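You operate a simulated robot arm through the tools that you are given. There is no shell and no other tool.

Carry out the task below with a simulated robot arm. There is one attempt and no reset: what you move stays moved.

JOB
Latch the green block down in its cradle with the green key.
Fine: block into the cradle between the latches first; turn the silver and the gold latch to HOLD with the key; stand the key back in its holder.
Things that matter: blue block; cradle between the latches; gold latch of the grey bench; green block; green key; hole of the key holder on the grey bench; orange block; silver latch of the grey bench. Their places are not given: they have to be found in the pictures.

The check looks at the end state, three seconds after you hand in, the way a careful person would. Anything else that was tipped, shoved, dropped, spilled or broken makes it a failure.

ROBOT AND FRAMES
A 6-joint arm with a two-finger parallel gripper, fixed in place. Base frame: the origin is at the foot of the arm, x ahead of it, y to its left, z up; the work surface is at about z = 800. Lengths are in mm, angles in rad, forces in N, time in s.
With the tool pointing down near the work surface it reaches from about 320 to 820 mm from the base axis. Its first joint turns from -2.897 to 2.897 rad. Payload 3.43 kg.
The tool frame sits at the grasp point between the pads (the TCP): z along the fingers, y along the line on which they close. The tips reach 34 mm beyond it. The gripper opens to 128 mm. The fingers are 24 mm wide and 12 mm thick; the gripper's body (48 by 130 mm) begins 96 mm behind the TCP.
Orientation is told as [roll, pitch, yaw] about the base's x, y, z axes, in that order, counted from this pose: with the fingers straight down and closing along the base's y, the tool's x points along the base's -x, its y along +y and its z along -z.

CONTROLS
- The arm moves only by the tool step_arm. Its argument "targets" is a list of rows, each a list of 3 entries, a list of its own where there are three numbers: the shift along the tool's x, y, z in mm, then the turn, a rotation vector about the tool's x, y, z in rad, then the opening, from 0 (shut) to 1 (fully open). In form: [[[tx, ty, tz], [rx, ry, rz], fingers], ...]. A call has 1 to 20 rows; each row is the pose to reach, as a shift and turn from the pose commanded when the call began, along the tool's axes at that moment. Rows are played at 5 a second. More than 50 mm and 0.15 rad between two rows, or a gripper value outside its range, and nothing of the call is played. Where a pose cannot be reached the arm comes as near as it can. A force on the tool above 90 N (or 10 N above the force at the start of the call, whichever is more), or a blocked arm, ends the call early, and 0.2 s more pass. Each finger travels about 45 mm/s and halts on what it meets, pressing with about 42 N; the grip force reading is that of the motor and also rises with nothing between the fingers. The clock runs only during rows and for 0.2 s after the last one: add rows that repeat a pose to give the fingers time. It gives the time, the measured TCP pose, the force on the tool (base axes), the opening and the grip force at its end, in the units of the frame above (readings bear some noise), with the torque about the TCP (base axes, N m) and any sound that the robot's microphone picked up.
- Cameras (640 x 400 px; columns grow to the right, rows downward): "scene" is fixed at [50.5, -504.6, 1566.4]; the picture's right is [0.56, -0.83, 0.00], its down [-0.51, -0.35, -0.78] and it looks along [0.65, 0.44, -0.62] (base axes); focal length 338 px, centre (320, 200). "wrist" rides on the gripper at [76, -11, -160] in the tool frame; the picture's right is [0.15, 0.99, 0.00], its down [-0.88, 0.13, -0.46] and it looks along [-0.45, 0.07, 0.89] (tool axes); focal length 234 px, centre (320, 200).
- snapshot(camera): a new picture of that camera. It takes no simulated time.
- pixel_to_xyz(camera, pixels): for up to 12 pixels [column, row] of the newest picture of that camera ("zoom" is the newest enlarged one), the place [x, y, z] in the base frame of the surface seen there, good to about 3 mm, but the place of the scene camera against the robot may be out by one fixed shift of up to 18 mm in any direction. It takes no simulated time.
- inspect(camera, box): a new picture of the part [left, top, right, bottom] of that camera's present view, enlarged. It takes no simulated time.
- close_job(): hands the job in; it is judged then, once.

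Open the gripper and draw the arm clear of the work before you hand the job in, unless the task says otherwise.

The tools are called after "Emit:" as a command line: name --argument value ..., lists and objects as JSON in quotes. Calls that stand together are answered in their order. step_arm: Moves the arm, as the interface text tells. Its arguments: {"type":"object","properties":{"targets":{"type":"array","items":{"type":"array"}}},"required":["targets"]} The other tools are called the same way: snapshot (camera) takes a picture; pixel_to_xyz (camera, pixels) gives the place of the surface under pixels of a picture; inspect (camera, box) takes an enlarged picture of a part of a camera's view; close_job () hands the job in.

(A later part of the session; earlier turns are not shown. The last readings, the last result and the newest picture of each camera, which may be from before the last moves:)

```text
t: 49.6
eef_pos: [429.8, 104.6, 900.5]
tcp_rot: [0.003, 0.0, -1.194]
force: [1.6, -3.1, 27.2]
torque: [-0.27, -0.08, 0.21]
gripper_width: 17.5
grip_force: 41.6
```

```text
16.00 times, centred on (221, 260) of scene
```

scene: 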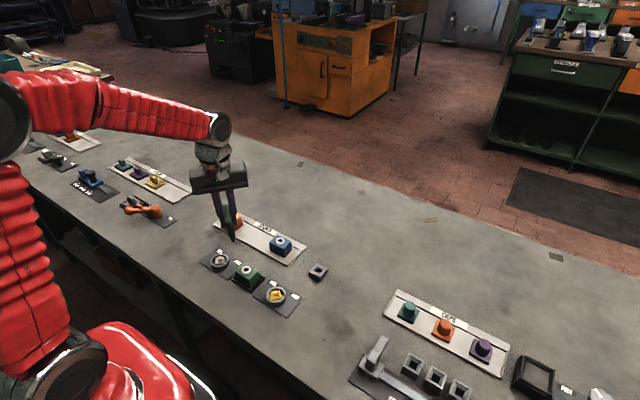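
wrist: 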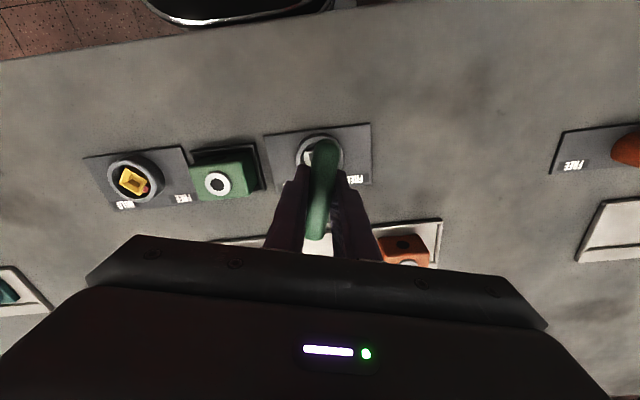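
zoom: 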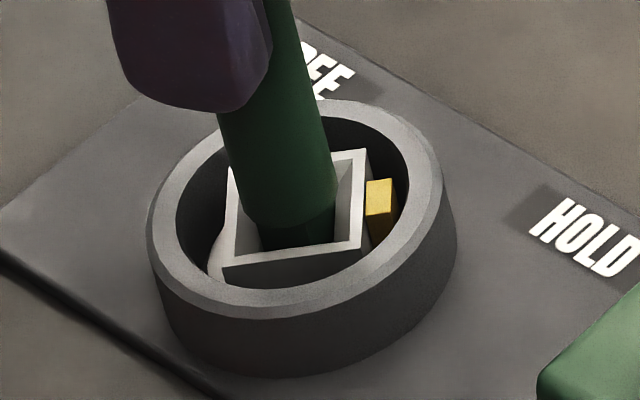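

The latch did not move and the torque doubled to 0.21: it is at its HOLD stop. I turn the key back 0.36 rad to unload it, then lift straight out.

Emit:
step_arm --targets '[[[0, 0, 0], [0, 0, -0.12], 0], [[0, 0, -0.7], [0, 0, -0.24], 0], [[0, 0, -0.7], [0, 0, -0.36], 0], [[0, 0, -0.7], [0, 0, -0.36], 0]]'

Emit:
inspect --camera "scene" --box '[212, 252, 230, 268]'

```text
t: 50.6
eef_pos: [430.4, 105.0, 899.7]
tcp_rot: [0.004, 0.0, -0.833]
force: [1.7, 1.7, 11.5]
torque: [0.12, -0.06, -0.02]
gripper_width: 17.5
grip_force: 42.3
```

```text
16.00 times, centred on (221, 260) of scene
```

zoom: 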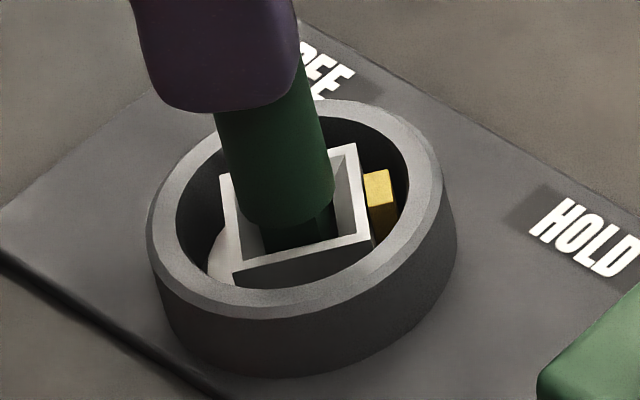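

Friction dragged the latch back a few degrees. I turn forward again to the stop and this time lift the key while still turned, before rotating back.

Emit:
step_arm --targets '[[[0, 0, 0], [0, 0, 0.1], 0], [[0, 0, 0], [0, 0, 0.2], 0], [[0, 0, 0], [0, 0, 0.3], 0], [[0, 0, 0], [0, 0, 0.36], 0], [[0, 0, 0], [0, 0, 0.36], 0]]'

Emit:
inspect --camera "scene" --box '[212, 252, 230, 268]'

```text
t: 51.8
eef_pos: [428.6, 103.7, 899.8]
tcp_rot: [0.001, -0.001, -1.196]
force: [1.7, 1.0, 8.3]
torque: [0.12, -0.06, 0.18]
gripper_width: 17.6
grip_force: 42.5
```

```text
16.00 times, centred on (221, 260) of scene
```

zoom: 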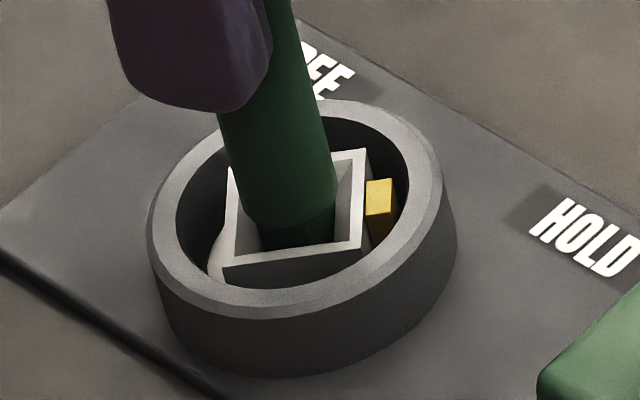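

At the stop again with only 8 N down. I lift straight up in small steps.

Emit:
step_arm --targets '[[[0, 0, -1], [0, 0, 0], 0], [[0, 0, -2.5], [0, 0, 0], 0], [[0, 0, -5], [0, 0, 0], 0], [[0, 0, -9], [0, 0, 0], 0], [[0, 0, -16], [0, 0, 0], 0], [[0, 0, -26], [0, 0, 0], 0]]'

Emit:
inspect --camera "scene" --box '[200, 230, 240, 275]'

```text
t: 53.2
eef_pos: [431.0, 106.0, 926.6]
tcp_rot: [0.001, 0.0, -1.194]
force: [0.9, -0.1, -1.0]
torque: [-0.02, 0.02, -0.01]
gripper_width: 17.2
grip_force: 42.3
```

```text
8.89 times, centred on (220, 252) of scene
```

zoom: 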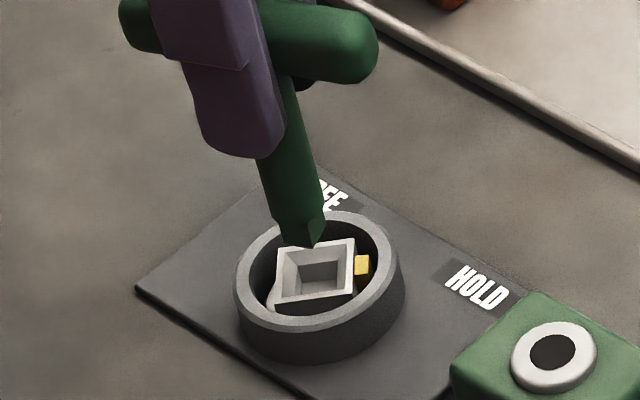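

The silver pointer now points to HOLD and the socket is clean. I raise the key, swing it across (tip ≈ 888, above everything) to beside the gold latch, turning to yaw 42°.

Emit:
step_arm --targets '[[[0, 0, -26], [0, 0, 0], 0], [[0, 0, -52], [0, 0, 0], 0], [[-18.6, -4.5, -52], [0, 0, -0.148], 0], [[-37.2, -9.1, -52], [0, 0, -0.2965], 0], [[-55.9, -13.6, -52], [0, 0, -0.4448], 0], [[-74.5, -18.2, -52], [0, 0, -0.5931], 0], [[-93.1, -22.7, -52], [0, 0, -0.7413], 0], [[-111.7, -27.3, -52], [0, 0, -0.8896], 0], [[-130.4, -31.8, -52], [0, 0, -1.0379], 0], [[-149, -36.4, -52], [0, 0, -1.1862], 0], [[-167.6, -40.9, -52], [0, 0, -1.3344], 0], [[-186.2, -45.5, -52], [0, 0, -1.4827], 0], [[-204.9, -50, -52], [0, 0, -1.631], 0], [[-223.5, -54.6, -52], [0, 0, -1.7792], 0], [[-242.1, -59.1, -52], [0, 0, -1.9275], 0], [[-242.1, -59.1, -52], [0, 0, -1.9275], 0]]'

Emit:
snapshot --camera "wrist"

Emit:
snapshot --camera "scene"

```text
t: 56.6
eef_pos: [463.3, -143.9, 978.4]
tcp_rot: [0.0, -0.003, 0.736]
force: [-0.3, -0.3, -1.3]
torque: [0.01, -0.02, -0.01]
gripper_width: 18.0
grip_force: 42.0
```

```text
taken
```

wrist: 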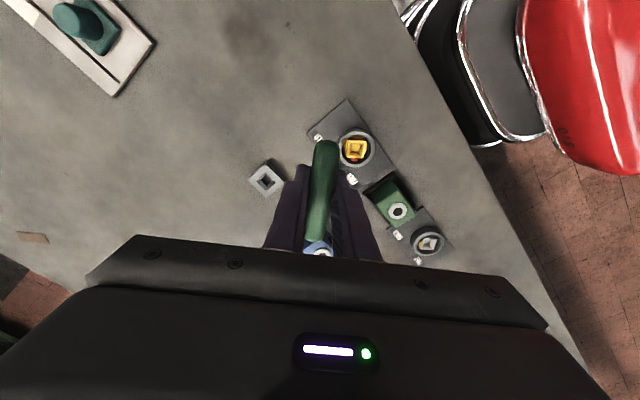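

```text
taken
```

scene: 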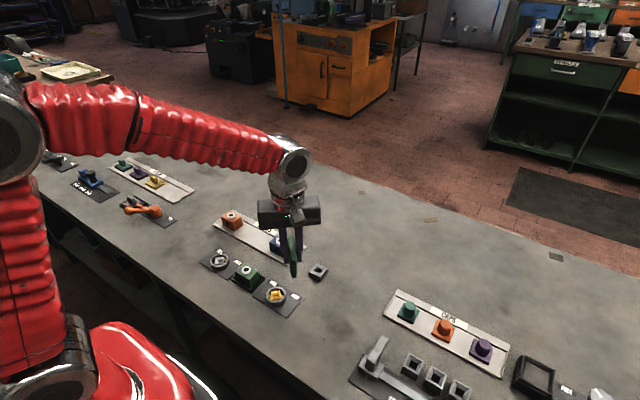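

The gold latch is visible at (355,150). I zoom in to measure its centre and angle.

Emit:
inspect --camera "wrist" --box '[315, 115, 395, 185]'

```text
5.71 times, centred on (355, 150) of wrist
```

zoom: 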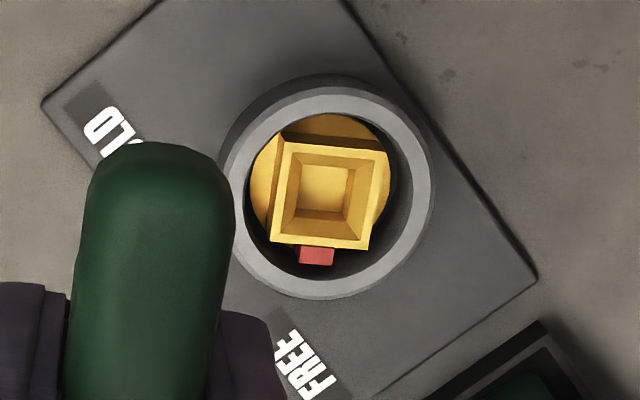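

Emit:
pixel_to_xyz --camera "zoom" --pixels '[[284, 146], [386, 154], [364, 245], [273, 237], [304, 170], [350, 174], [343, 212], [296, 208], [316, 256], [324, 190], [277, 190], [375, 200]]'

Emit:
pixel_to_xyz --camera "zoom" --pixels '[[335, 149], [320, 242], [279, 190], [374, 200], [343, 90], [426, 190], [325, 290], [228, 165], [262, 115], [405, 125], [395, 262], [243, 240]]'

```text
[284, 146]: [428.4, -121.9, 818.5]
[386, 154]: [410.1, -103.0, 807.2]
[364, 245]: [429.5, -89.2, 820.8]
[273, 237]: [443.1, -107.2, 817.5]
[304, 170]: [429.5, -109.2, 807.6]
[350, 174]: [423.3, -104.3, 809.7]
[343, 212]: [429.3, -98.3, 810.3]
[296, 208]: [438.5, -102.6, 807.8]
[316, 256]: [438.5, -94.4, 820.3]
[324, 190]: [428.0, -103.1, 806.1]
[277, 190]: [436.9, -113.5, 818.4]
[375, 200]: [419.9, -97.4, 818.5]
```

```text
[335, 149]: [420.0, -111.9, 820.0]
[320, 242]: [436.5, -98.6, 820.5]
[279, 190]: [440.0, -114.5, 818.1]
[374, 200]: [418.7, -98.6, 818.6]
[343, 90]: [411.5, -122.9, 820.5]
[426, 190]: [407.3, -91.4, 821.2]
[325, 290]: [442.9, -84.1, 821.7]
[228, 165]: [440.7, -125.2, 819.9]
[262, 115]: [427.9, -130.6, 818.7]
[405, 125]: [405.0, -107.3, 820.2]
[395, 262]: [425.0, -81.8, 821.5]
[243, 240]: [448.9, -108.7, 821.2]
```

Square centre ≈ (429.4,-105.6) and angle ≈ 45°, like the silver one at the start. I move the key above it at yaw 45° and lower until the tip is about 3 mm above the rim.

Emit:
step_arm --targets '[[[0.4, 25, 0], [0, 0, -0.026], 0], [[0.85, 50, 0], [0, 0, -0.0524], 0], [[0.85, 50, 22], [0, 0, -0.0524], 0], [[0.85, 50, 44], [0, 0, -0.0524], 0], [[0.85, 50, 58], [0, 0, -0.0524], 0], [[0.85, 50, 63], [0, 0, -0.0524], 0], [[0.85, 50, 63], [0, 0, -0.0524], 0]]'

Emit:
inspect --camera "scene" --box '[267, 284, 287, 304]'

```text
t: 58.2
eef_pos: [431.7, -105.2, 915.2]
tcp_rot: [0.001, -0.001, 0.786]
force: [0.7, -0.1, -2.5]
torque: [-0.04, 0.01, -0.04]
gripper_width: 17.4
grip_force: 41.6
```

```text
16.00 times, centred on (277, 294) of scene
```

zoom: 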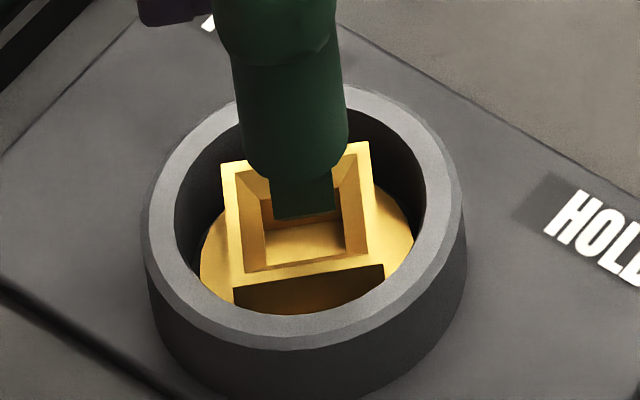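

The bit is nearly centred: about 1 mm toward image-right. I shift (-0.2,+0.9) and lower 8 mm, then look again.

Emit:
step_arm --targets '[[[-0.5, 0.78, 0], [0, 0, 0], 0], [[-0.5, 0.78, 3], [0, 0, 0], 0], [[-0.5, 0.78, 6], [0, 0, 0], 0], [[-0.5, 0.78, 8], [0, 0, 0], 0]]'

Emit:
inspect --camera "scene" --box '[267, 284, 287, 304]'

```text
t: 59.2
eef_pos: [429.7, -104.7, 906.5]
tcp_rot: [0.0, -0.002, 0.785]
force: [0.6, 1.1, -1.5]
torque: [-0.01, 0.02, 0.03]
gripper_width: 17.6
grip_force: 41.9
```

```text
16.00 times, centred on (277, 294) of scene
```

zoom: 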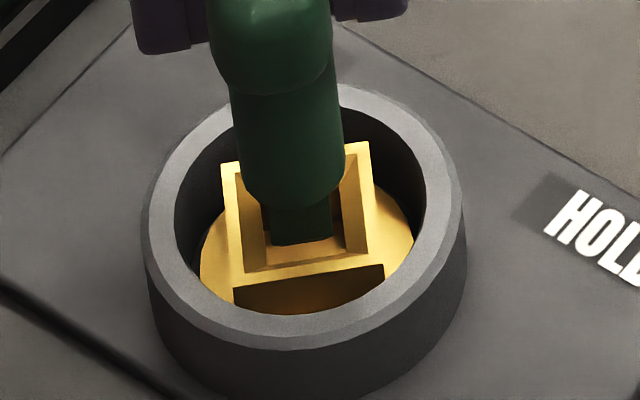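

Accounting for perspective, the bit is about 2 mm too far from the camera (toward +x,+y). I shift (-1.0,-1.6) at this depth and check again.

Emit:
step_arm --targets '[[[0.9, -0.2, 0], [0, 0, 0], 0], [[1.84, -0.42, 0], [0, 0, 0], 0], [[1.84, -0.42, 0], [0, 0, 0], 0]]'

Emit:
inspect --camera "scene" --box '[267, 284, 287, 304]'

Emit:
pixel_to_xyz --camera "zoom" --pixels '[[222, 165], [365, 144], [380, 262], [236, 285], [228, 220], [370, 200], [310, 272], [285, 235], [300, 235], [315, 232], [300, 220], [285, 225]]'

```text
t: 60.0
eef_pos: [428.3, -106.7, 907.7]
tcp_rot: [0.0, -0.003, 0.787]
force: [0.8, 0.8, -1.5]
torque: [0.02, 0.02, -0.01]
gripper_width: 17.7
grip_force: 42.7
```

```text
16.00 times, centred on (277, 294) of scene
```

zoom: 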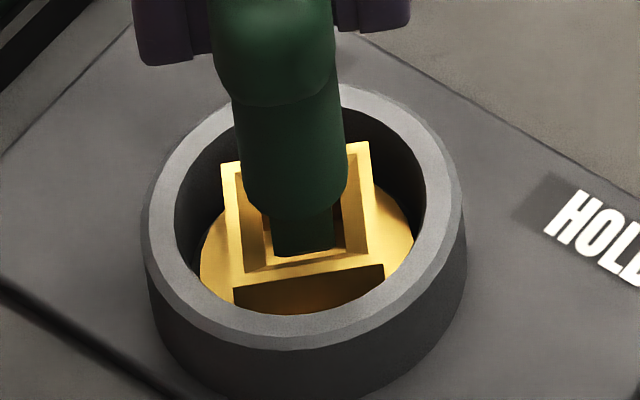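

```text
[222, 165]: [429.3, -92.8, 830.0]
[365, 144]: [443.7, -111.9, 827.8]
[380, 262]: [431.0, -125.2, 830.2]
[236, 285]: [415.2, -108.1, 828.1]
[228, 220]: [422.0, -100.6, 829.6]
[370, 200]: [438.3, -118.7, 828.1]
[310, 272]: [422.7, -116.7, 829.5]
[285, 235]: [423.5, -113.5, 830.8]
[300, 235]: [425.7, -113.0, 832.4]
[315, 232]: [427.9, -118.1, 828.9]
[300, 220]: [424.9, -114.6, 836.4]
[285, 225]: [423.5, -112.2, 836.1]
```

Now the bit projects onto the socket centre within about 1 mm by both methods. I descend 4 mm.

Emit:
step_arm --targets '[[[0, 0, 1.5], [0, 0, 0], 0], [[0, 0, 3], [0, 0, 0], 0], [[0, 0, 4], [0, 0, 0], 0]]'

Emit:
step_arm --targets '[[[0, 0, 1], [0, 0, 0], 0], [[0, 0, 2], [0, 0, 0], 0]]'

```text
t: 60.8
eef_pos: [428.5, -105.2, 904.7]
tcp_rot: [0.001, -0.003, 0.784]
force: [0.8, -0.5, -2.6]
torque: [0.0, -0.02, -0.03]
gripper_width: 17.4
grip_force: 41.7
```

```text
t: 61.4
eef_pos: [428.2, -105.4, 902.6]
tcp_rot: [0.0, -0.001, 0.785]
force: [0.4, -0.5, -1.9]
torque: [0.0, 0.0, 0.01]
gripper_width: 17.7
grip_force: 42.6
```

No contact yet at TCP z=901. I continue by 1.5 mm.

Emit:
step_arm --targets '[[[0, 0, 0.5], [0, 0, 0], 0], [[0, 0, 1], [0, 0, 0], 0], [[0, 0, 1.5], [0, 0, 0], 0]]'

Emit:
inspect --camera "scene" --box '[267, 284, 287, 304]'

```text
t: 62.2
eef_pos: [428.4, -105.7, 899.9]
tcp_rot: [0.001, -0.002, 0.785]
force: [0.4, 0.3, -1.6]
torque: [0.0, -0.01, 0.0]
gripper_width: 17.8
grip_force: 41.7
```

```text
16.00 times, centred on (277, 294) of scene
```

zoom: 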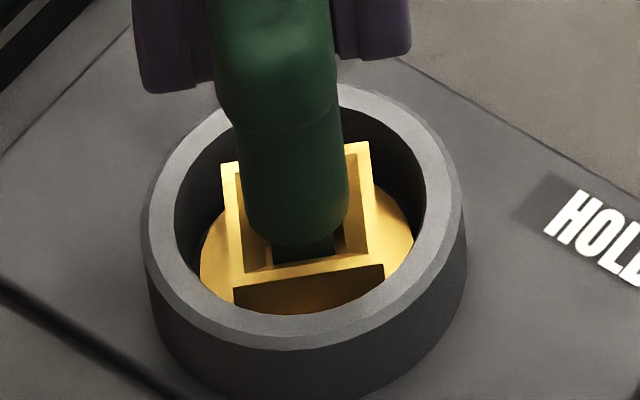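

Still free at z≈899.5. I continue downward in 0.7 mm steps until contact.

Emit:
step_arm --targets '[[[0, 0, 0.7], [0, 0, 0], 0], [[0, 0, 1.4], [0, 0, 0], 0]]'

Emit:
step_arm --targets '[[[0, 0, 0.7], [0, 0, 0], 0], [[0, 0, 1.4], [0, 0, 0], 0]]'

```text
t: 62.8
eef_pos: [429.8, -106.3, 900.3]
tcp_rot: [-0.002, -0.004, 0.785]
force: [-6.1, -0.1, 31.8]
torque: [-0.06, 0.51, 0.02]
gripper_width: 17.5
grip_force: 42.0
```

```text
t: 63.4
eef_pos: [428.5, -106.0, 898.4]
tcp_rot: [-0.003, -0.003, 0.785]
force: [0.9, 3.5, 34.2]
torque: [0.26, -0.07, 0.0]
gripper_width: 17.7
grip_force: 42.3
```

Contact: 32–34 N, which seems to be the grip's slip limit. I look at the seating.

Emit:
inspect --camera "scene" --box '[267, 284, 287, 304]'

Emit:
inspect --camera "scene" --box '[245, 240, 305, 310]'

```text
16.00 times, centred on (277, 294) of scene
```

zoom: 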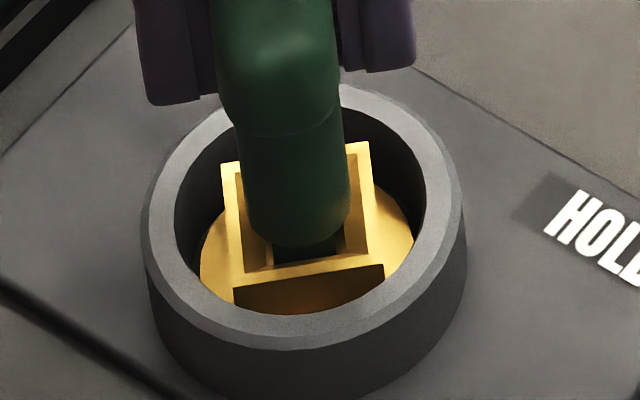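

```text
5.71 times, centred on (275, 275) of scene
```

zoom: 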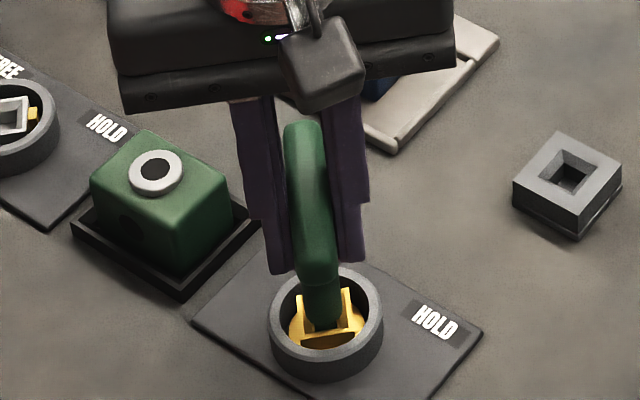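

The bit is seated (stem end about 2 mm above the rim). I ease 0.6 mm and start turning 0.4 rad toward HOLD.

Emit:
step_arm --targets '[[[0, 0, -0.6], [0, 0, 0], 0], [[0, 0, -0.6], [0, 0, 0.1], 0], [[0, 0, -0.6], [0, 0, 0.2], 0], [[0, 0, -0.6], [0, 0, 0.3], 0], [[0, 0, -0.6], [0, 0, 0.4], 0]]'

Emit:
inspect --camera "scene" --box '[267, 284, 287, 304]'

```text
t: 64.6
eef_pos: [427.8, -104.6, 898.1]
tcp_rot: [0.003, 0.0, 0.384]
force: [9.6, 5.8, 0.3]
torque: [0.51, -0.89, 0.01]
gripper_width: 17.5
grip_force: 42.2
```

```text
16.00 times, centred on (277, 294) of scene
```

zoom: 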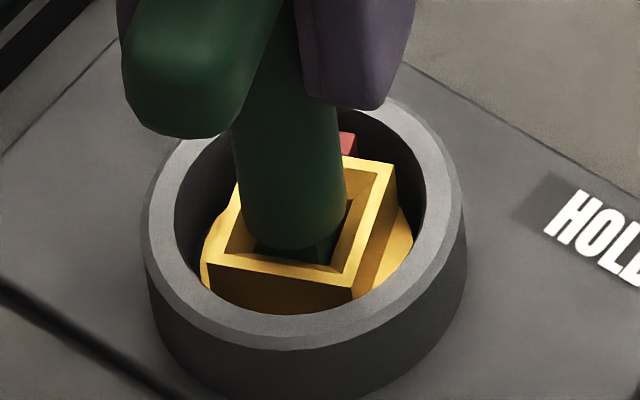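

The gold latch turns with the key. Side force (9.6,5.8) N says the axis is slightly +x,+y: I correct by (0.9,0.6), press 0.4 mm and turn 0.4 rad more.

Emit:
step_arm --targets '[[[-1.06, 0.22, 0.2], [0, 0, 0], 0], [[-1.06, 0.22, 0.4], [0, 0, 0.1], 0], [[-1.06, 0.22, 0.4], [0, 0, 0.2], 0], [[-1.06, 0.22, 0.4], [0, 0, 0.3], 0], [[-1.06, 0.22, 0.4], [0, 0, 0.4], 0]]'

Emit:
inspect --camera "scene" --box '[267, 284, 287, 304]'

```text
t: 65.8
eef_pos: [429.7, -107.5, 897.3]
tcp_rot: [0.002, 0.0, -0.019]
force: [0.3, 3.5, 5.2]
torque: [0.24, 0.07, 0.02]
gripper_width: 17.6
grip_force: 42.0
```

```text
16.00 times, centred on (277, 294) of scene
```

zoom: 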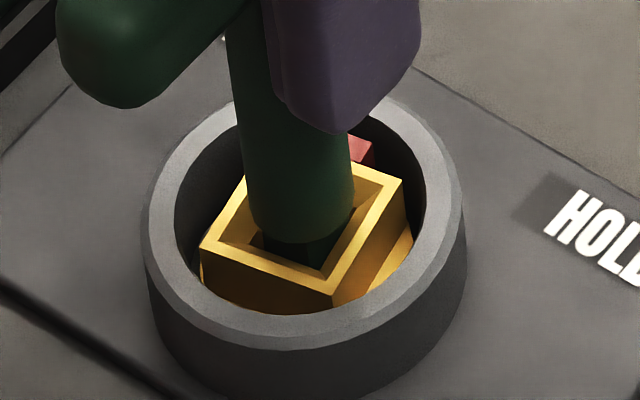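

The latch lags (about 10° for 23° of key). I press 0.6 mm more to keep the bit deep and turn a further 0.3 rad.

Emit:
step_arm --targets '[[[0, 0.4, 0.4], [0, 0, 0], 0], [[0, 0.4, 0.7], [0, 0, 0.1], 0], [[0, 0.4, 0.7], [0, 0, 0.2], 0], [[0, 0.4, 0.7], [0, 0, 0.3], 0]]'

Emit:
inspect --camera "scene" --box '[267, 284, 287, 304]'

```text
t: 66.8
eef_pos: [429.0, -105.6, 897.9]
tcp_rot: [0.002, -0.002, -0.316]
force: [-4.7, -0.3, 23.3]
torque: [-0.11, 0.37, -0.03]
gripper_width: 17.4
grip_force: 42.4
```

```text
16.00 times, centred on (277, 294) of scene
```

zoom: 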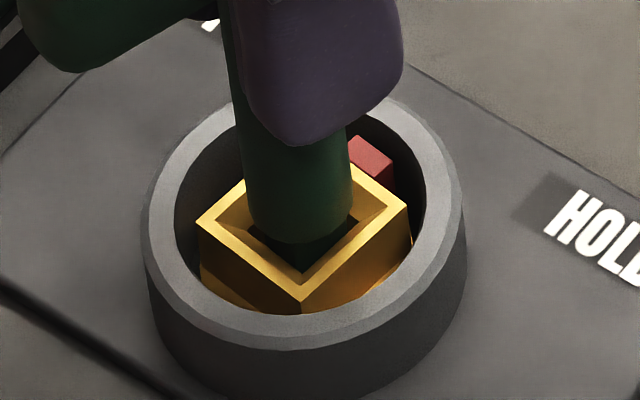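

The latch is at about 0° now, the key 18° ahead. I continue turning 0.4 rad.

Emit:
step_arm --targets '[[[0.29, -0.09, 0], [0, 0, 0.1], 0], [[0.29, -0.09, 0], [0, 0, 0.2], 0], [[0.29, -0.09, 0], [0, 0, 0.3], 0], [[0.29, -0.09, 0], [0, 0, 0.4], 0]]'

Emit:
inspect --camera "scene" --box '[267, 284, 287, 304]'

```text
t: 67.8
eef_pos: [429.7, -104.8, 897.1]
tcp_rot: [0.003, -0.002, -0.715]
force: [-2.1, 0.4, 34.2]
torque: [0.07, 0.16, 0.04]
gripper_width: 17.7
grip_force: 42.0
```

```text
16.00 times, centred on (277, 294) of scene
```

zoom: 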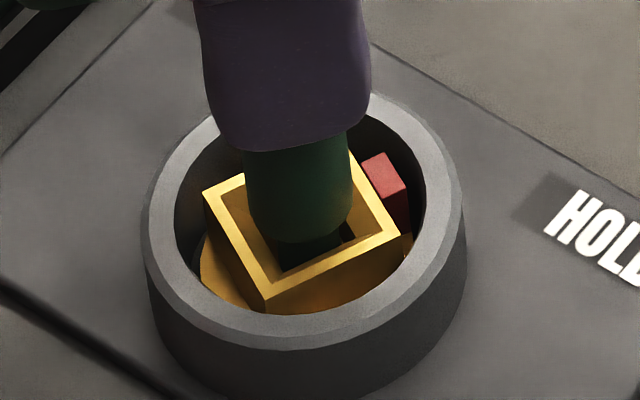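

The latch keeps following (about -23°). I ease 0.3 mm and turn another 0.3 rad.

Emit:
step_arm --targets '[[[0, 0, -0.3], [0, 0, 0.1], 0], [[0, 0, -0.3], [0, 0, 0.2], 0], [[0, 0, -0.3], [0, 0, 0.3], 0]]'

Emit:
inspect --camera "scene" --box '[267, 284, 287, 304]'

```text
t: 68.6
eef_pos: [429.6, -104.8, 897.5]
tcp_rot: [0.0, 0.0, -1.018]
force: [3.6, -2.7, 21.0]
torque: [-0.24, -0.31, -0.03]
gripper_width: 17.3
grip_force: 42.2
```

```text
16.00 times, centred on (277, 294) of scene
```

zoom: 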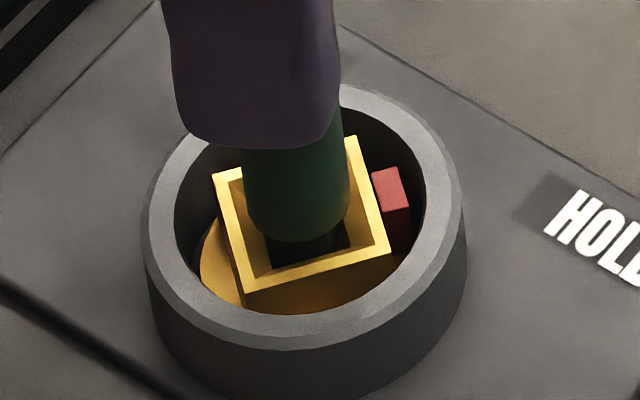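

About 6° short of the start pattern. I turn another 0.12 rad, watching the torque.

Emit:
step_arm --targets '[[[0, 0, 0], [0, 0, 0.06], 0], [[0, 0, 0], [0, 0, 0.12], 0], [[0, 0, 0], [0, 0, 0.12], 0]]'

Emit:
inspect --camera "scene" --box '[267, 284, 287, 304]'

```text
t: 69.4
eef_pos: [428.7, -105.6, 896.2]
tcp_rot: [0.002, 0.0, -1.135]
force: [3.1, 1.4, 28.2]
torque: [0.09, -0.24, -0.02]
gripper_width: 17.9
grip_force: 41.9
```

```text
16.00 times, centred on (277, 294) of scene
```

zoom: 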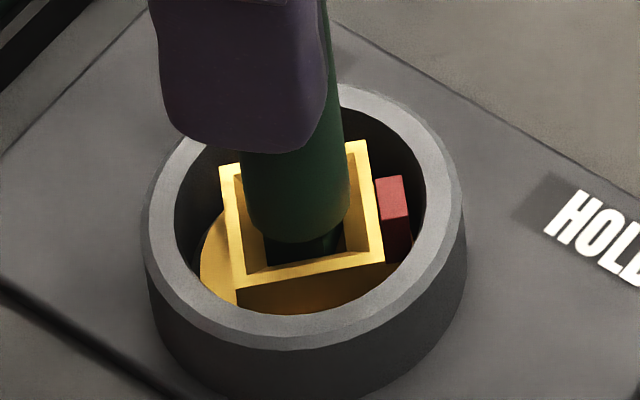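

Almost at the 90° pattern but no stop torque yet. I turn another 0.1 rad.

Emit:
step_arm --targets '[[[0, 0, 0], [0, 0, 0.05], 0], [[0, 0, 0], [0, 0, 0.1], 0], [[0, 0, 0], [0, 0, 0.1], 0]]'

Emit:
inspect --camera "scene" --box '[267, 284, 287, 304]'

```text
t: 70.2
eef_pos: [429.3, -105.6, 896.4]
tcp_rot: [0.002, 0.0, -1.236]
force: [2.2, 2.8, 32.7]
torque: [0.24, -0.11, 0.33]
gripper_width: 17.3
grip_force: 41.8
```

```text
16.00 times, centred on (277, 294) of scene
```

zoom: 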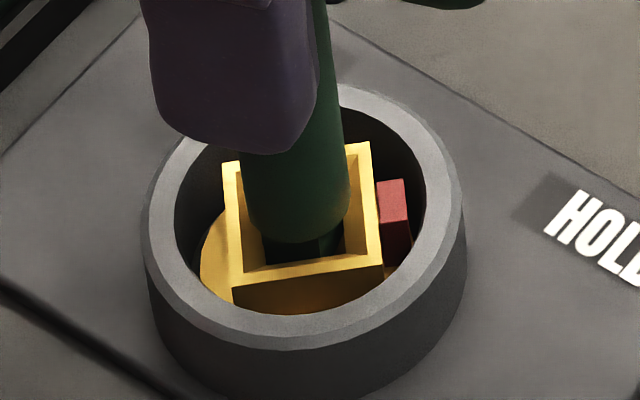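

Torque jumped to 0.33 N m and the corners match the 90° pattern: the gold latch is at its HOLD stop. I lift straight up in small steps without turning back.

Emit:
step_arm --targets '[[[0, 0, -1], [0, 0, 0], 0], [[0, 0, -2.5], [0, 0, 0], 0], [[0, 0, -5], [0, 0, 0], 0], [[0, 0, -9], [0, 0, 0], 0], [[0, 0, -16], [0, 0, 0], 0], [[0, 0, -28], [0, 0, 0], 0]]'

Emit:
inspect --camera "scene" --box '[260, 265, 300, 310]'

Emit:
inspect --camera "scene" --box '[195, 225, 325, 315]'

```text
t: 71.6
eef_pos: [428.2, -103.9, 925.9]
tcp_rot: [0.001, 0.001, -1.235]
force: [0.0, -0.3, -1.7]
torque: [-0.02, -0.03, 0.02]
gripper_width: 17.7
grip_force: 41.8
```

```text
8.89 times, centred on (280, 288) of scene
```

zoom: 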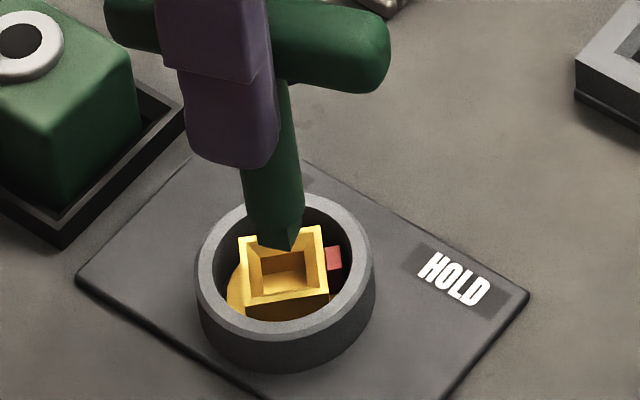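

```text
4.44 times, centred on (260, 270) of scene
```

zoom: 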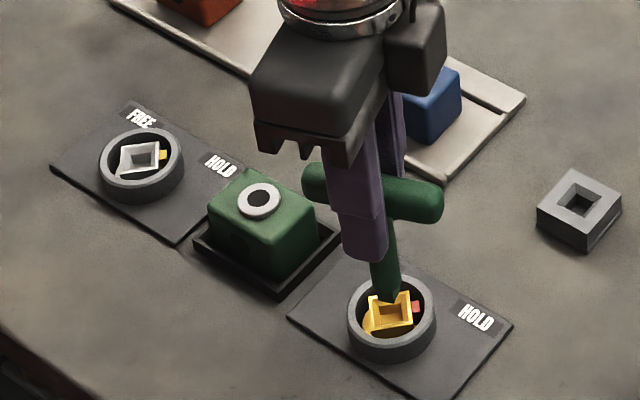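

Both latches now point to HOLD (yellow and red pointers toward the HOLD labels) and the block is still seated. I raise the key and move beside the holder, turning to yaw -90° so the bit's sides match the holder's hole.

Emit:
step_arm --targets '[[[0, 0, -25], [0, 0, 0], 0], [[0, 0, -53.5], [0, 0, 0.08], 0], [[-23, 20, -53.5], [0, 0, 0.17], 0], [[-46, 40, -53.5], [0, 0, 0.26], 0], [[-68.3, 60, -53.5], [0, 0, 0.3362], 0], [[-68.3, 60, -53.5], [0, 0, 0.3362], 0]]'

Emit:
snapshot --camera "wrist"

Emit:
snapshot --camera "scene"

```text
t: 73.0
eef_pos: [508.9, -150.2, 980.4]
tcp_rot: [0.003, 0.0, -1.572]
force: [0.2, 0.2, -0.7]
torque: [0.0, -0.02, 0.02]
gripper_width: 17.6
grip_force: 42.3
```

```text
taken
```

wrist: 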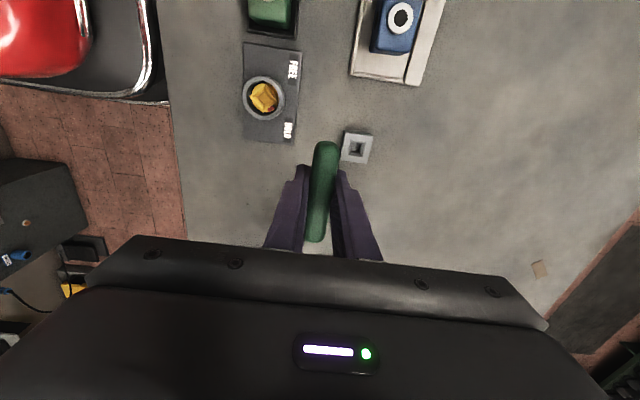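

```text
taken
```

scene: 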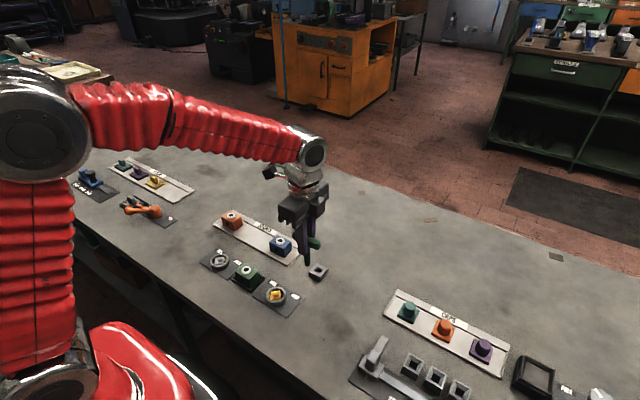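

The holder is visible at (357,148) beside the bar. I zoom in on it and on the bar.

Emit:
inspect --camera "wrist" --box '[295, 120, 385, 190]'

```text
5.71 times, centred on (340, 155) of wrist
```

zoom: 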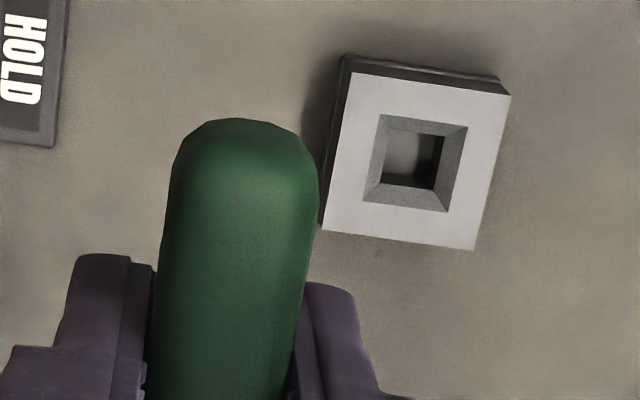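

I measure the holder's top corners, mouth corners and throat.

Emit:
pixel_to_xyz --camera "zoom" --pixels '[[353, 77], [506, 98], [471, 245], [326, 226], [378, 110], [470, 124], [450, 214], [360, 202], [388, 128], [446, 135], [434, 192], [378, 184]]'

Emit:
pixel_to_xyz --camera "zoom" --pixels '[[428, 87], [490, 172], [400, 236], [340, 150], [425, 115], [462, 170], [405, 210], [368, 155], [410, 160], [360, 90], [500, 110], [465, 235]]'

```text
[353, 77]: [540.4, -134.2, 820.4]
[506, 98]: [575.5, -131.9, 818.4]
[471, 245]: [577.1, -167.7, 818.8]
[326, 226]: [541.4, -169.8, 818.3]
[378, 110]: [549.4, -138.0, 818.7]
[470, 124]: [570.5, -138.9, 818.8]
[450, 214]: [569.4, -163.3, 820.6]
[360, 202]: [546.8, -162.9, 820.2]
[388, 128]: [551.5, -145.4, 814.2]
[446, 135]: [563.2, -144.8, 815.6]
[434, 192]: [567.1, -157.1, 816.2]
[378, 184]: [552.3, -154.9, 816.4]
```

```text
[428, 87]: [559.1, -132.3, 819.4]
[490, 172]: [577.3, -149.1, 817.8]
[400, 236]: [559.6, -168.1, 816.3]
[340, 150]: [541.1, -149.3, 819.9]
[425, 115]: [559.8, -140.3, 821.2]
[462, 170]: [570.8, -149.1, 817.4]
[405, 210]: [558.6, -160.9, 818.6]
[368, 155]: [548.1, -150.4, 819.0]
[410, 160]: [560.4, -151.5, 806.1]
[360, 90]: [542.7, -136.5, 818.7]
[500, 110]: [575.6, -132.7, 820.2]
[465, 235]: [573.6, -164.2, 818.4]
```

Holder centre ≈ (559.1,-150.5), mouth ≈ 22 mm, throat ≈ 12.5 mm, nearly aligned with the axes. I check that the key still hangs straight in the gripper.

Emit:
inspect --camera "scene" --box '[285, 220, 345, 285]'

```text
6.15 times, centred on (315, 252) of scene
```

zoom: 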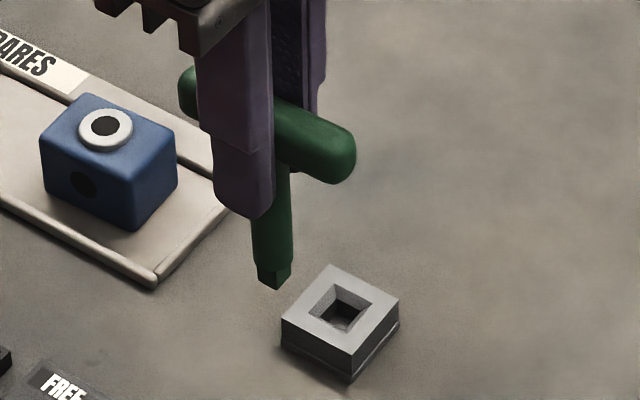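

The key hangs straight. I move over the holder and lower until the tip is a few mm above it.

Emit:
step_arm --targets '[[[-0.2, 25, 0], [0, 0, 0], 0], [[-0.5, 51, 0], [0, 0, 0], 0], [[-0.5, 51, 25], [0, 0, 0], 0], [[-0.5, 51, 48], [0, 0, 0], 0], [[-0.5, 51, 62], [0, 0, 0], 0], [[-0.5, 51, 66], [0, 0, 0], 0], [[-0.5, 51, 66], [0, 0, 0], 0]]'

Emit:
inspect --camera "scene" --box '[308, 258, 330, 284]'

```text
t: 74.6
eef_pos: [559.4, -151.9, 913.7]
tcp_rot: [0.002, 0.002, -1.571]
force: [-0.2, 0.0, -1.6]
torque: [-0.01, -0.02, 0.01]
gripper_width: 17.7
grip_force: 42.8
```

```text
15.38 times, centred on (319, 271) of scene
```

zoom: 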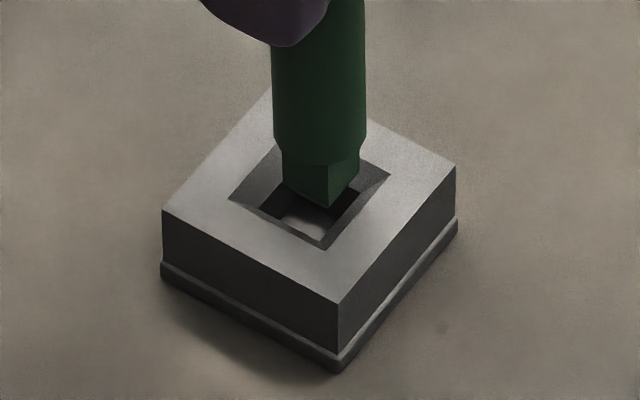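

In the image the bit tip (near corner (330,208), left (283,185), right (359,180)) appears offset to the right of the mouth centre (≈(307,189)). I measure both in 3D.

Emit:
pixel_to_xyz --camera "zoom" --pixels '[[165, 212], [338, 298], [452, 169], [230, 199], [328, 248], [388, 176], [328, 203], [287, 183], [356, 178], [310, 190], [345, 190], [328, 185]]'

Emit:
step_arm --targets '[[[0, 0, 0], [0, 0, 0], 0]]'

```text
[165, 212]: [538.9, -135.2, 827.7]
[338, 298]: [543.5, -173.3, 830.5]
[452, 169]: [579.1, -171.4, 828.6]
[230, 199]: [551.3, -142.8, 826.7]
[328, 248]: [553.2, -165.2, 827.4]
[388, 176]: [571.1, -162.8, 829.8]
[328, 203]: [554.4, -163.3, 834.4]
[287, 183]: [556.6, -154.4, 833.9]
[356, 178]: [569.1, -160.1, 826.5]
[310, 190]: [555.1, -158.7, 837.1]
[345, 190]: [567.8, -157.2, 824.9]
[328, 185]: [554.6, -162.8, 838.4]
```

```text
t: 75.0
eef_pos: [559.1, -150.4, 913.4]
tcp_rot: [0.001, 0.002, -1.572]
force: [0.1, -0.7, -1.6]
torque: [-0.01, 0.01, 0.02]
gripper_width: 17.8
grip_force: 42.2
```

The tip appears about 3.5 mm toward -y of the hole centre, while the TCP is on target: the key is probably tilted slightly in the grip. I check the stem's lean with a zoom along the stem.

Emit:
inspect --camera "scene" --box '[300, 225, 340, 285]'

Emit:
inspect --camera "wrist" --box '[280, 110, 380, 210]'

```text
6.67 times, centred on (320, 255) of scene
```

zoom: 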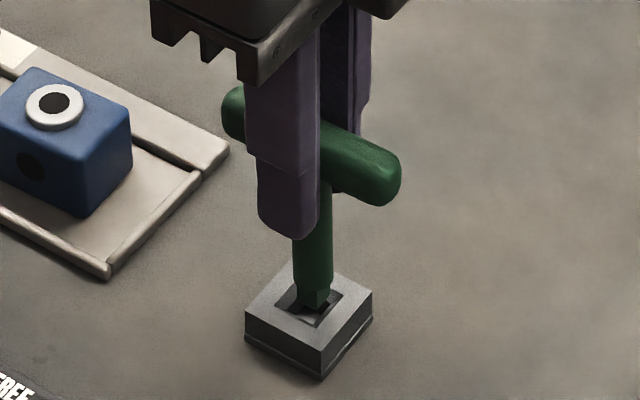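

```text
4.00 times, centred on (330, 160) of wrist
```

zoom: 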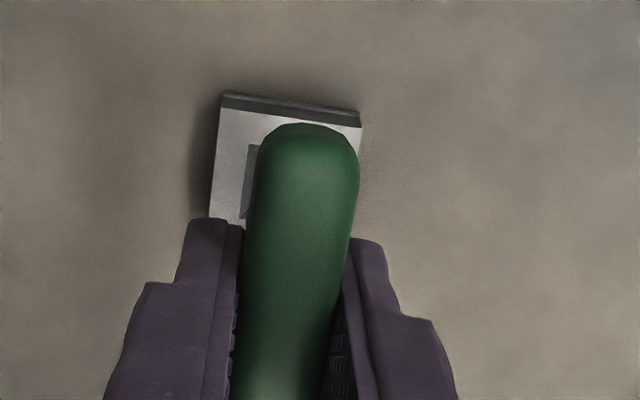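

The bar's slope in the picture also shows a tilt of about 2° (tip toward -y). I rotate the gripper +0.04 rad about base x (tool y) so that the stem is upright, and check the tip against the hole again.

Emit:
step_arm --targets '[[[0, 0, 0], [0, 0.02, 0], 0], [[0, 0, 0], [0, 0.04, 0], 0], [[0, 0, 0], [0, 0.04, 0], 0]]'

Emit:
inspect --camera "scene" --box '[308, 258, 330, 284]'

```text
t: 75.8
eef_pos: [560.6, -150.8, 912.0]
tcp_rot: [0.001, 0.042, -1.571]
force: [-0.7, -0.1, -0.5]
torque: [0.01, 0.02, 0.03]
gripper_width: 17.5
grip_force: 42.1
```

```text
15.38 times, centred on (319, 271) of scene
```

zoom: 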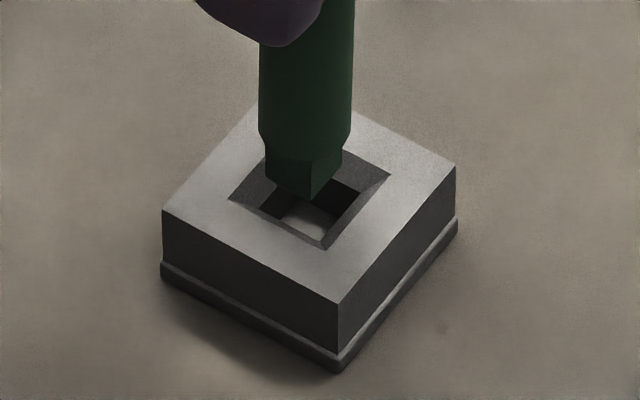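

Now the tip is over the hole, but the stem leans slightly the other way. I take back 0.015 rad and shift +1.3 mm in y instead.

Emit:
step_arm --targets '[[[0.7, 0, 0], [0, -0.008, 0], 0], [[1.3, 0, 0], [0, -0.015, 0], 0], [[1.3, 0, 0], [0, -0.015, 0], 0]]'

Emit:
inspect --camera "scene" --box '[308, 258, 330, 284]'

Emit:
pixel_to_xyz --camera "zoom" --pixels '[[310, 195], [310, 185], [290, 185], [280, 180], [275, 172], [325, 180], [335, 172], [300, 120], [300, 60], [165, 212], [338, 298], [452, 169]]'

```text
t: 76.6
eef_pos: [560.1, -148.6, 913.8]
tcp_rot: [0.002, 0.026, -1.57]
force: [0.1, 1.0, -0.8]
torque: [0.02, -0.01, -0.02]
gripper_width: 17.3
grip_force: 42.3
```

```text
15.38 times, centred on (319, 271) of scene
```

zoom: 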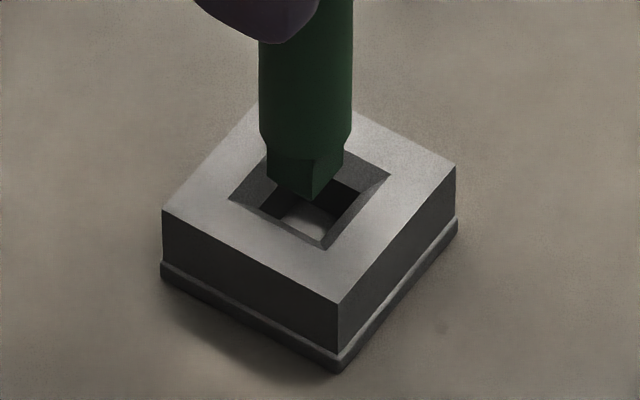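

```text
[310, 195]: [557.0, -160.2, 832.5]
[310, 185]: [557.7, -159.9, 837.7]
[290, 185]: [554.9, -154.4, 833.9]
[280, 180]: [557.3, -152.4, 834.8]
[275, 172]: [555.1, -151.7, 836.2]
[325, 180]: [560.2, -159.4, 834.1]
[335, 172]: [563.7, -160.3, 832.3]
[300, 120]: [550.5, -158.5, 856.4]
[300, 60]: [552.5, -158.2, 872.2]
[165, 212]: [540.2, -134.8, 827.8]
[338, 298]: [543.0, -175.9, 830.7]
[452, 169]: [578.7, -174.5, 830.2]
```

The tip is about 3 mm above and projects onto the hole centre within 1 mm. I lower 7 mm into the funnel mouth, watching forces.

Emit:
step_arm --targets '[[[0, 0, 2], [0, 0, 0], 0], [[0, 0, 4], [0, 0, 0], 0], [[0, 0, 5.5], [0, 0, 0], 0], [[0, 0, 7], [0, 0, 0], 0]]'

Emit:
inspect --camera "scene" --box '[308, 258, 330, 284]'

```text
t: 77.6
eef_pos: [559.6, -149.7, 906.0]
tcp_rot: [0.002, 0.025, -1.572]
force: [-0.1, 0.5, -1.2]
torque: [0.02, 0.01, 0.01]
gripper_width: 17.5
grip_force: 41.8
```

```text
15.38 times, centred on (319, 271) of scene
```

zoom: 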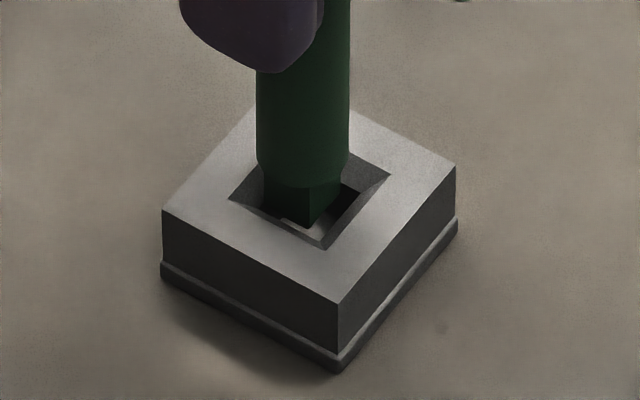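

The bit is entering; it sits about 0.5 mm to the image-left of the throat. I nudge (+0.3,-0.4) and lower 4 mm more.

Emit:
step_arm --targets '[[[-0.4, 0.3, 0], [0, 0, 0], 0], [[-0.4, 0.3, 1.5], [0, 0, 0], 0], [[-0.4, 0.3, 3], [0, 0, 0], 0], [[-0.4, 0.3, 4], [0, 0, 0], 0]]'

Emit:
inspect --camera "scene" --box '[308, 258, 330, 284]'

```text
t: 78.6
eef_pos: [560.1, -149.1, 900.8]
tcp_rot: [0.001, 0.025, -1.571]
force: [0.6, 0.6, -1.9]
torque: [-0.03, -0.01, 0.03]
gripper_width: 17.7
grip_force: 42.1
```

```text
15.38 times, centred on (319, 271) of scene
```

zoom: 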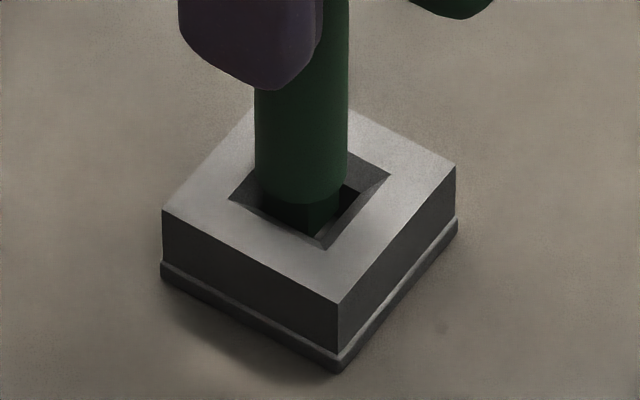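

Still free. I nudge (+0.3,-0.5) and lower in 1 mm steps toward the floor (originally at TCP ≈ 898).

Emit:
step_arm --targets '[[[-0.5, 0.3, 0.5], [0, 0, 0], 0], [[-0.5, 0.3, 1.5], [0, 0, 0], 0], [[-0.5, 0.3, 2.2], [0, 0, 0], 0]]'

Emit:
step_arm --targets '[[[0, 0, 0.6], [0, 0, 0], 0], [[0, 0, 1.2], [0, 0, 0], 0]]'

```text
t: 79.4
eef_pos: [560.3, -149.8, 898.5]
tcp_rot: [0.003, 0.025, -1.57]
force: [0.4, -0.2, -1.7]
torque: [-0.01, 0.0, -0.02]
gripper_width: 17.6
grip_force: 42.2
```

```text
t: 80.0
eef_pos: [559.4, -148.5, 897.9]
tcp_rot: [0.003, 0.027, -1.571]
force: [0.9, -0.3, -1.1]
torque: [-0.05, 0.04, 0.0]
gripper_width: 17.7
grip_force: 42.1
```

No contact at z≈897.6. I continue down in small steps.

Emit:
step_arm --targets '[[[0, 0, 0.6], [0, 0, 0], 0], [[0, 0, 1.2], [0, 0, 0], 0]]'

Emit:
step_arm --targets '[[[0, 0, 0.5], [0, 0, 0], 0], [[0, 0, 1.0], [0, 0, 0], 0]]'

Emit:
inspect --camera "scene" --box '[308, 258, 330, 284]'

```text
t: 80.6
eef_pos: [559.0, -150.1, 896.9]
tcp_rot: [0.004, 0.028, -1.571]
force: [-0.3, -0.9, 9.0]
torque: [-0.06, 0.14, 0.02]
gripper_width: 17.6
grip_force: 42.3
```

```text
t: 81.2
eef_pos: [560.1, -149.0, 898.0]
tcp_rot: [0.004, 0.023, -1.571]
force: [-2.2, 1.6, 25.9]
torque: [0.01, 0.18, 0.0]
gripper_width: 17.6
grip_force: 41.9
```

```text
15.38 times, centred on (319, 271) of scene
```

zoom: 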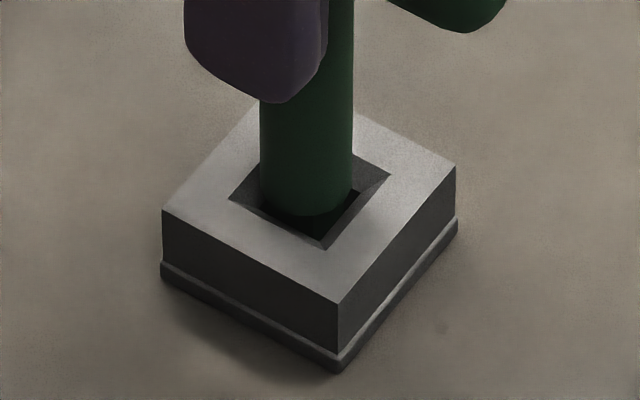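

The bit is on the holder floor (26 N at z≈895.4; stem end 2–3 mm above the top, as before). I ease 0.9 mm and open the gripper.

Emit:
step_arm --targets '[[[0, 0, -0.9], [0, 0, 0], 0], [[0, 0, -0.9], [0, 0, 0], 0]]'

Emit:
step_arm --targets '[[[0, 0, 0], [0, 0, 0], 0.16], [[0, 0, 0], [0, 0, 0], 0.2], [[0, 0, 0], [0, 0, 0], 0.3], [[0, 0, 0], [0, 0, 0], 0.45], [[0, 0, 0], [0, 0, 0], 0.5], [[0, 0, 0], [0, 0, 0], 0.5]]'

Emit:
inspect --camera "scene" --box '[290, 230, 350, 290]'

```text
t: 81.8
eef_pos: [560.0, -149.8, 897.3]
tcp_rot: [0.003, 0.028, -1.571]
force: [1.2, -1.5, 22.0]
torque: [-0.16, -0.09, 0.01]
gripper_width: 17.8
grip_force: 41.9
```

```text
t: 83.2
eef_pos: [559.7, -149.7, 896.5]
tcp_rot: [0.004, 0.026, -1.57]
force: [-0.5, -0.1, 0.4]
torque: [0.0, -0.02, 0.02]
gripper_width: 64.0
grip_force: 0.1
```

```text
6.67 times, centred on (320, 260) of scene
```

zoom: 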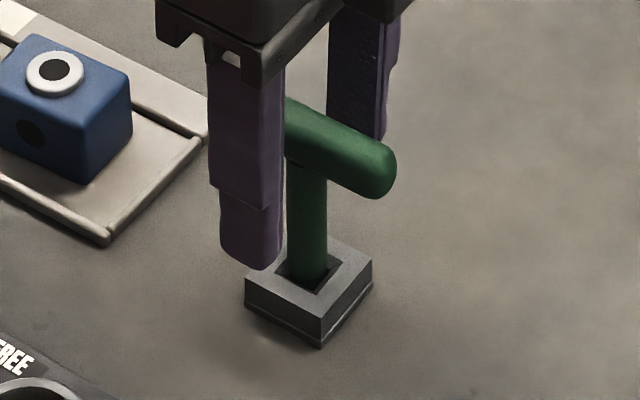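

The key stands in the holder just as at the start (bar end at (397,180), stem at 289–328). I raise the gripper straight up clear of it.

Emit:
step_arm --targets '[[[0, 0, -20], [0, 0, 0], 0.5], [[0, 0, -50], [0, 0, 0], 0.5], [[0, 0, -85], [0, 0, 0], 0.5], [[0, 0, -120], [0, 0, 0], 0.5], [[0, 0, -150], [0, -0.025, 0], 0.5], [[0, 0, -150], [0, -0.025, 0], 0.5]]'

Emit:
snapshot --camera "scene"

Emit:
inspect --camera "scene" --box '[190, 205, 350, 315]'

```text
t: 84.6
eef_pos: [562.4, -153.8, 1047.2]
tcp_rot: [0.002, 0.001, -1.571]
force: [0.3, -0.4, -0.9]
torque: [0.01, 0.0, 0.03]
gripper_width: 63.8
grip_force: 0.1
```

```text
taken
```

scene: 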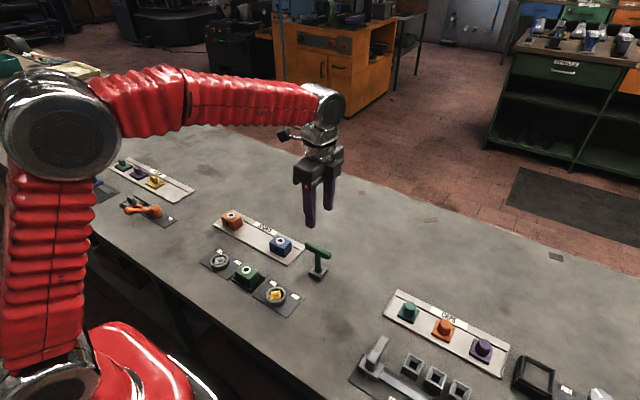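

```text
3.64 times, centred on (270, 260) of scene
```

zoom: 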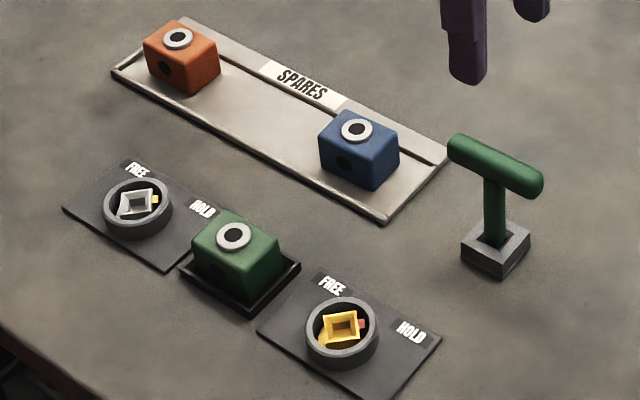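

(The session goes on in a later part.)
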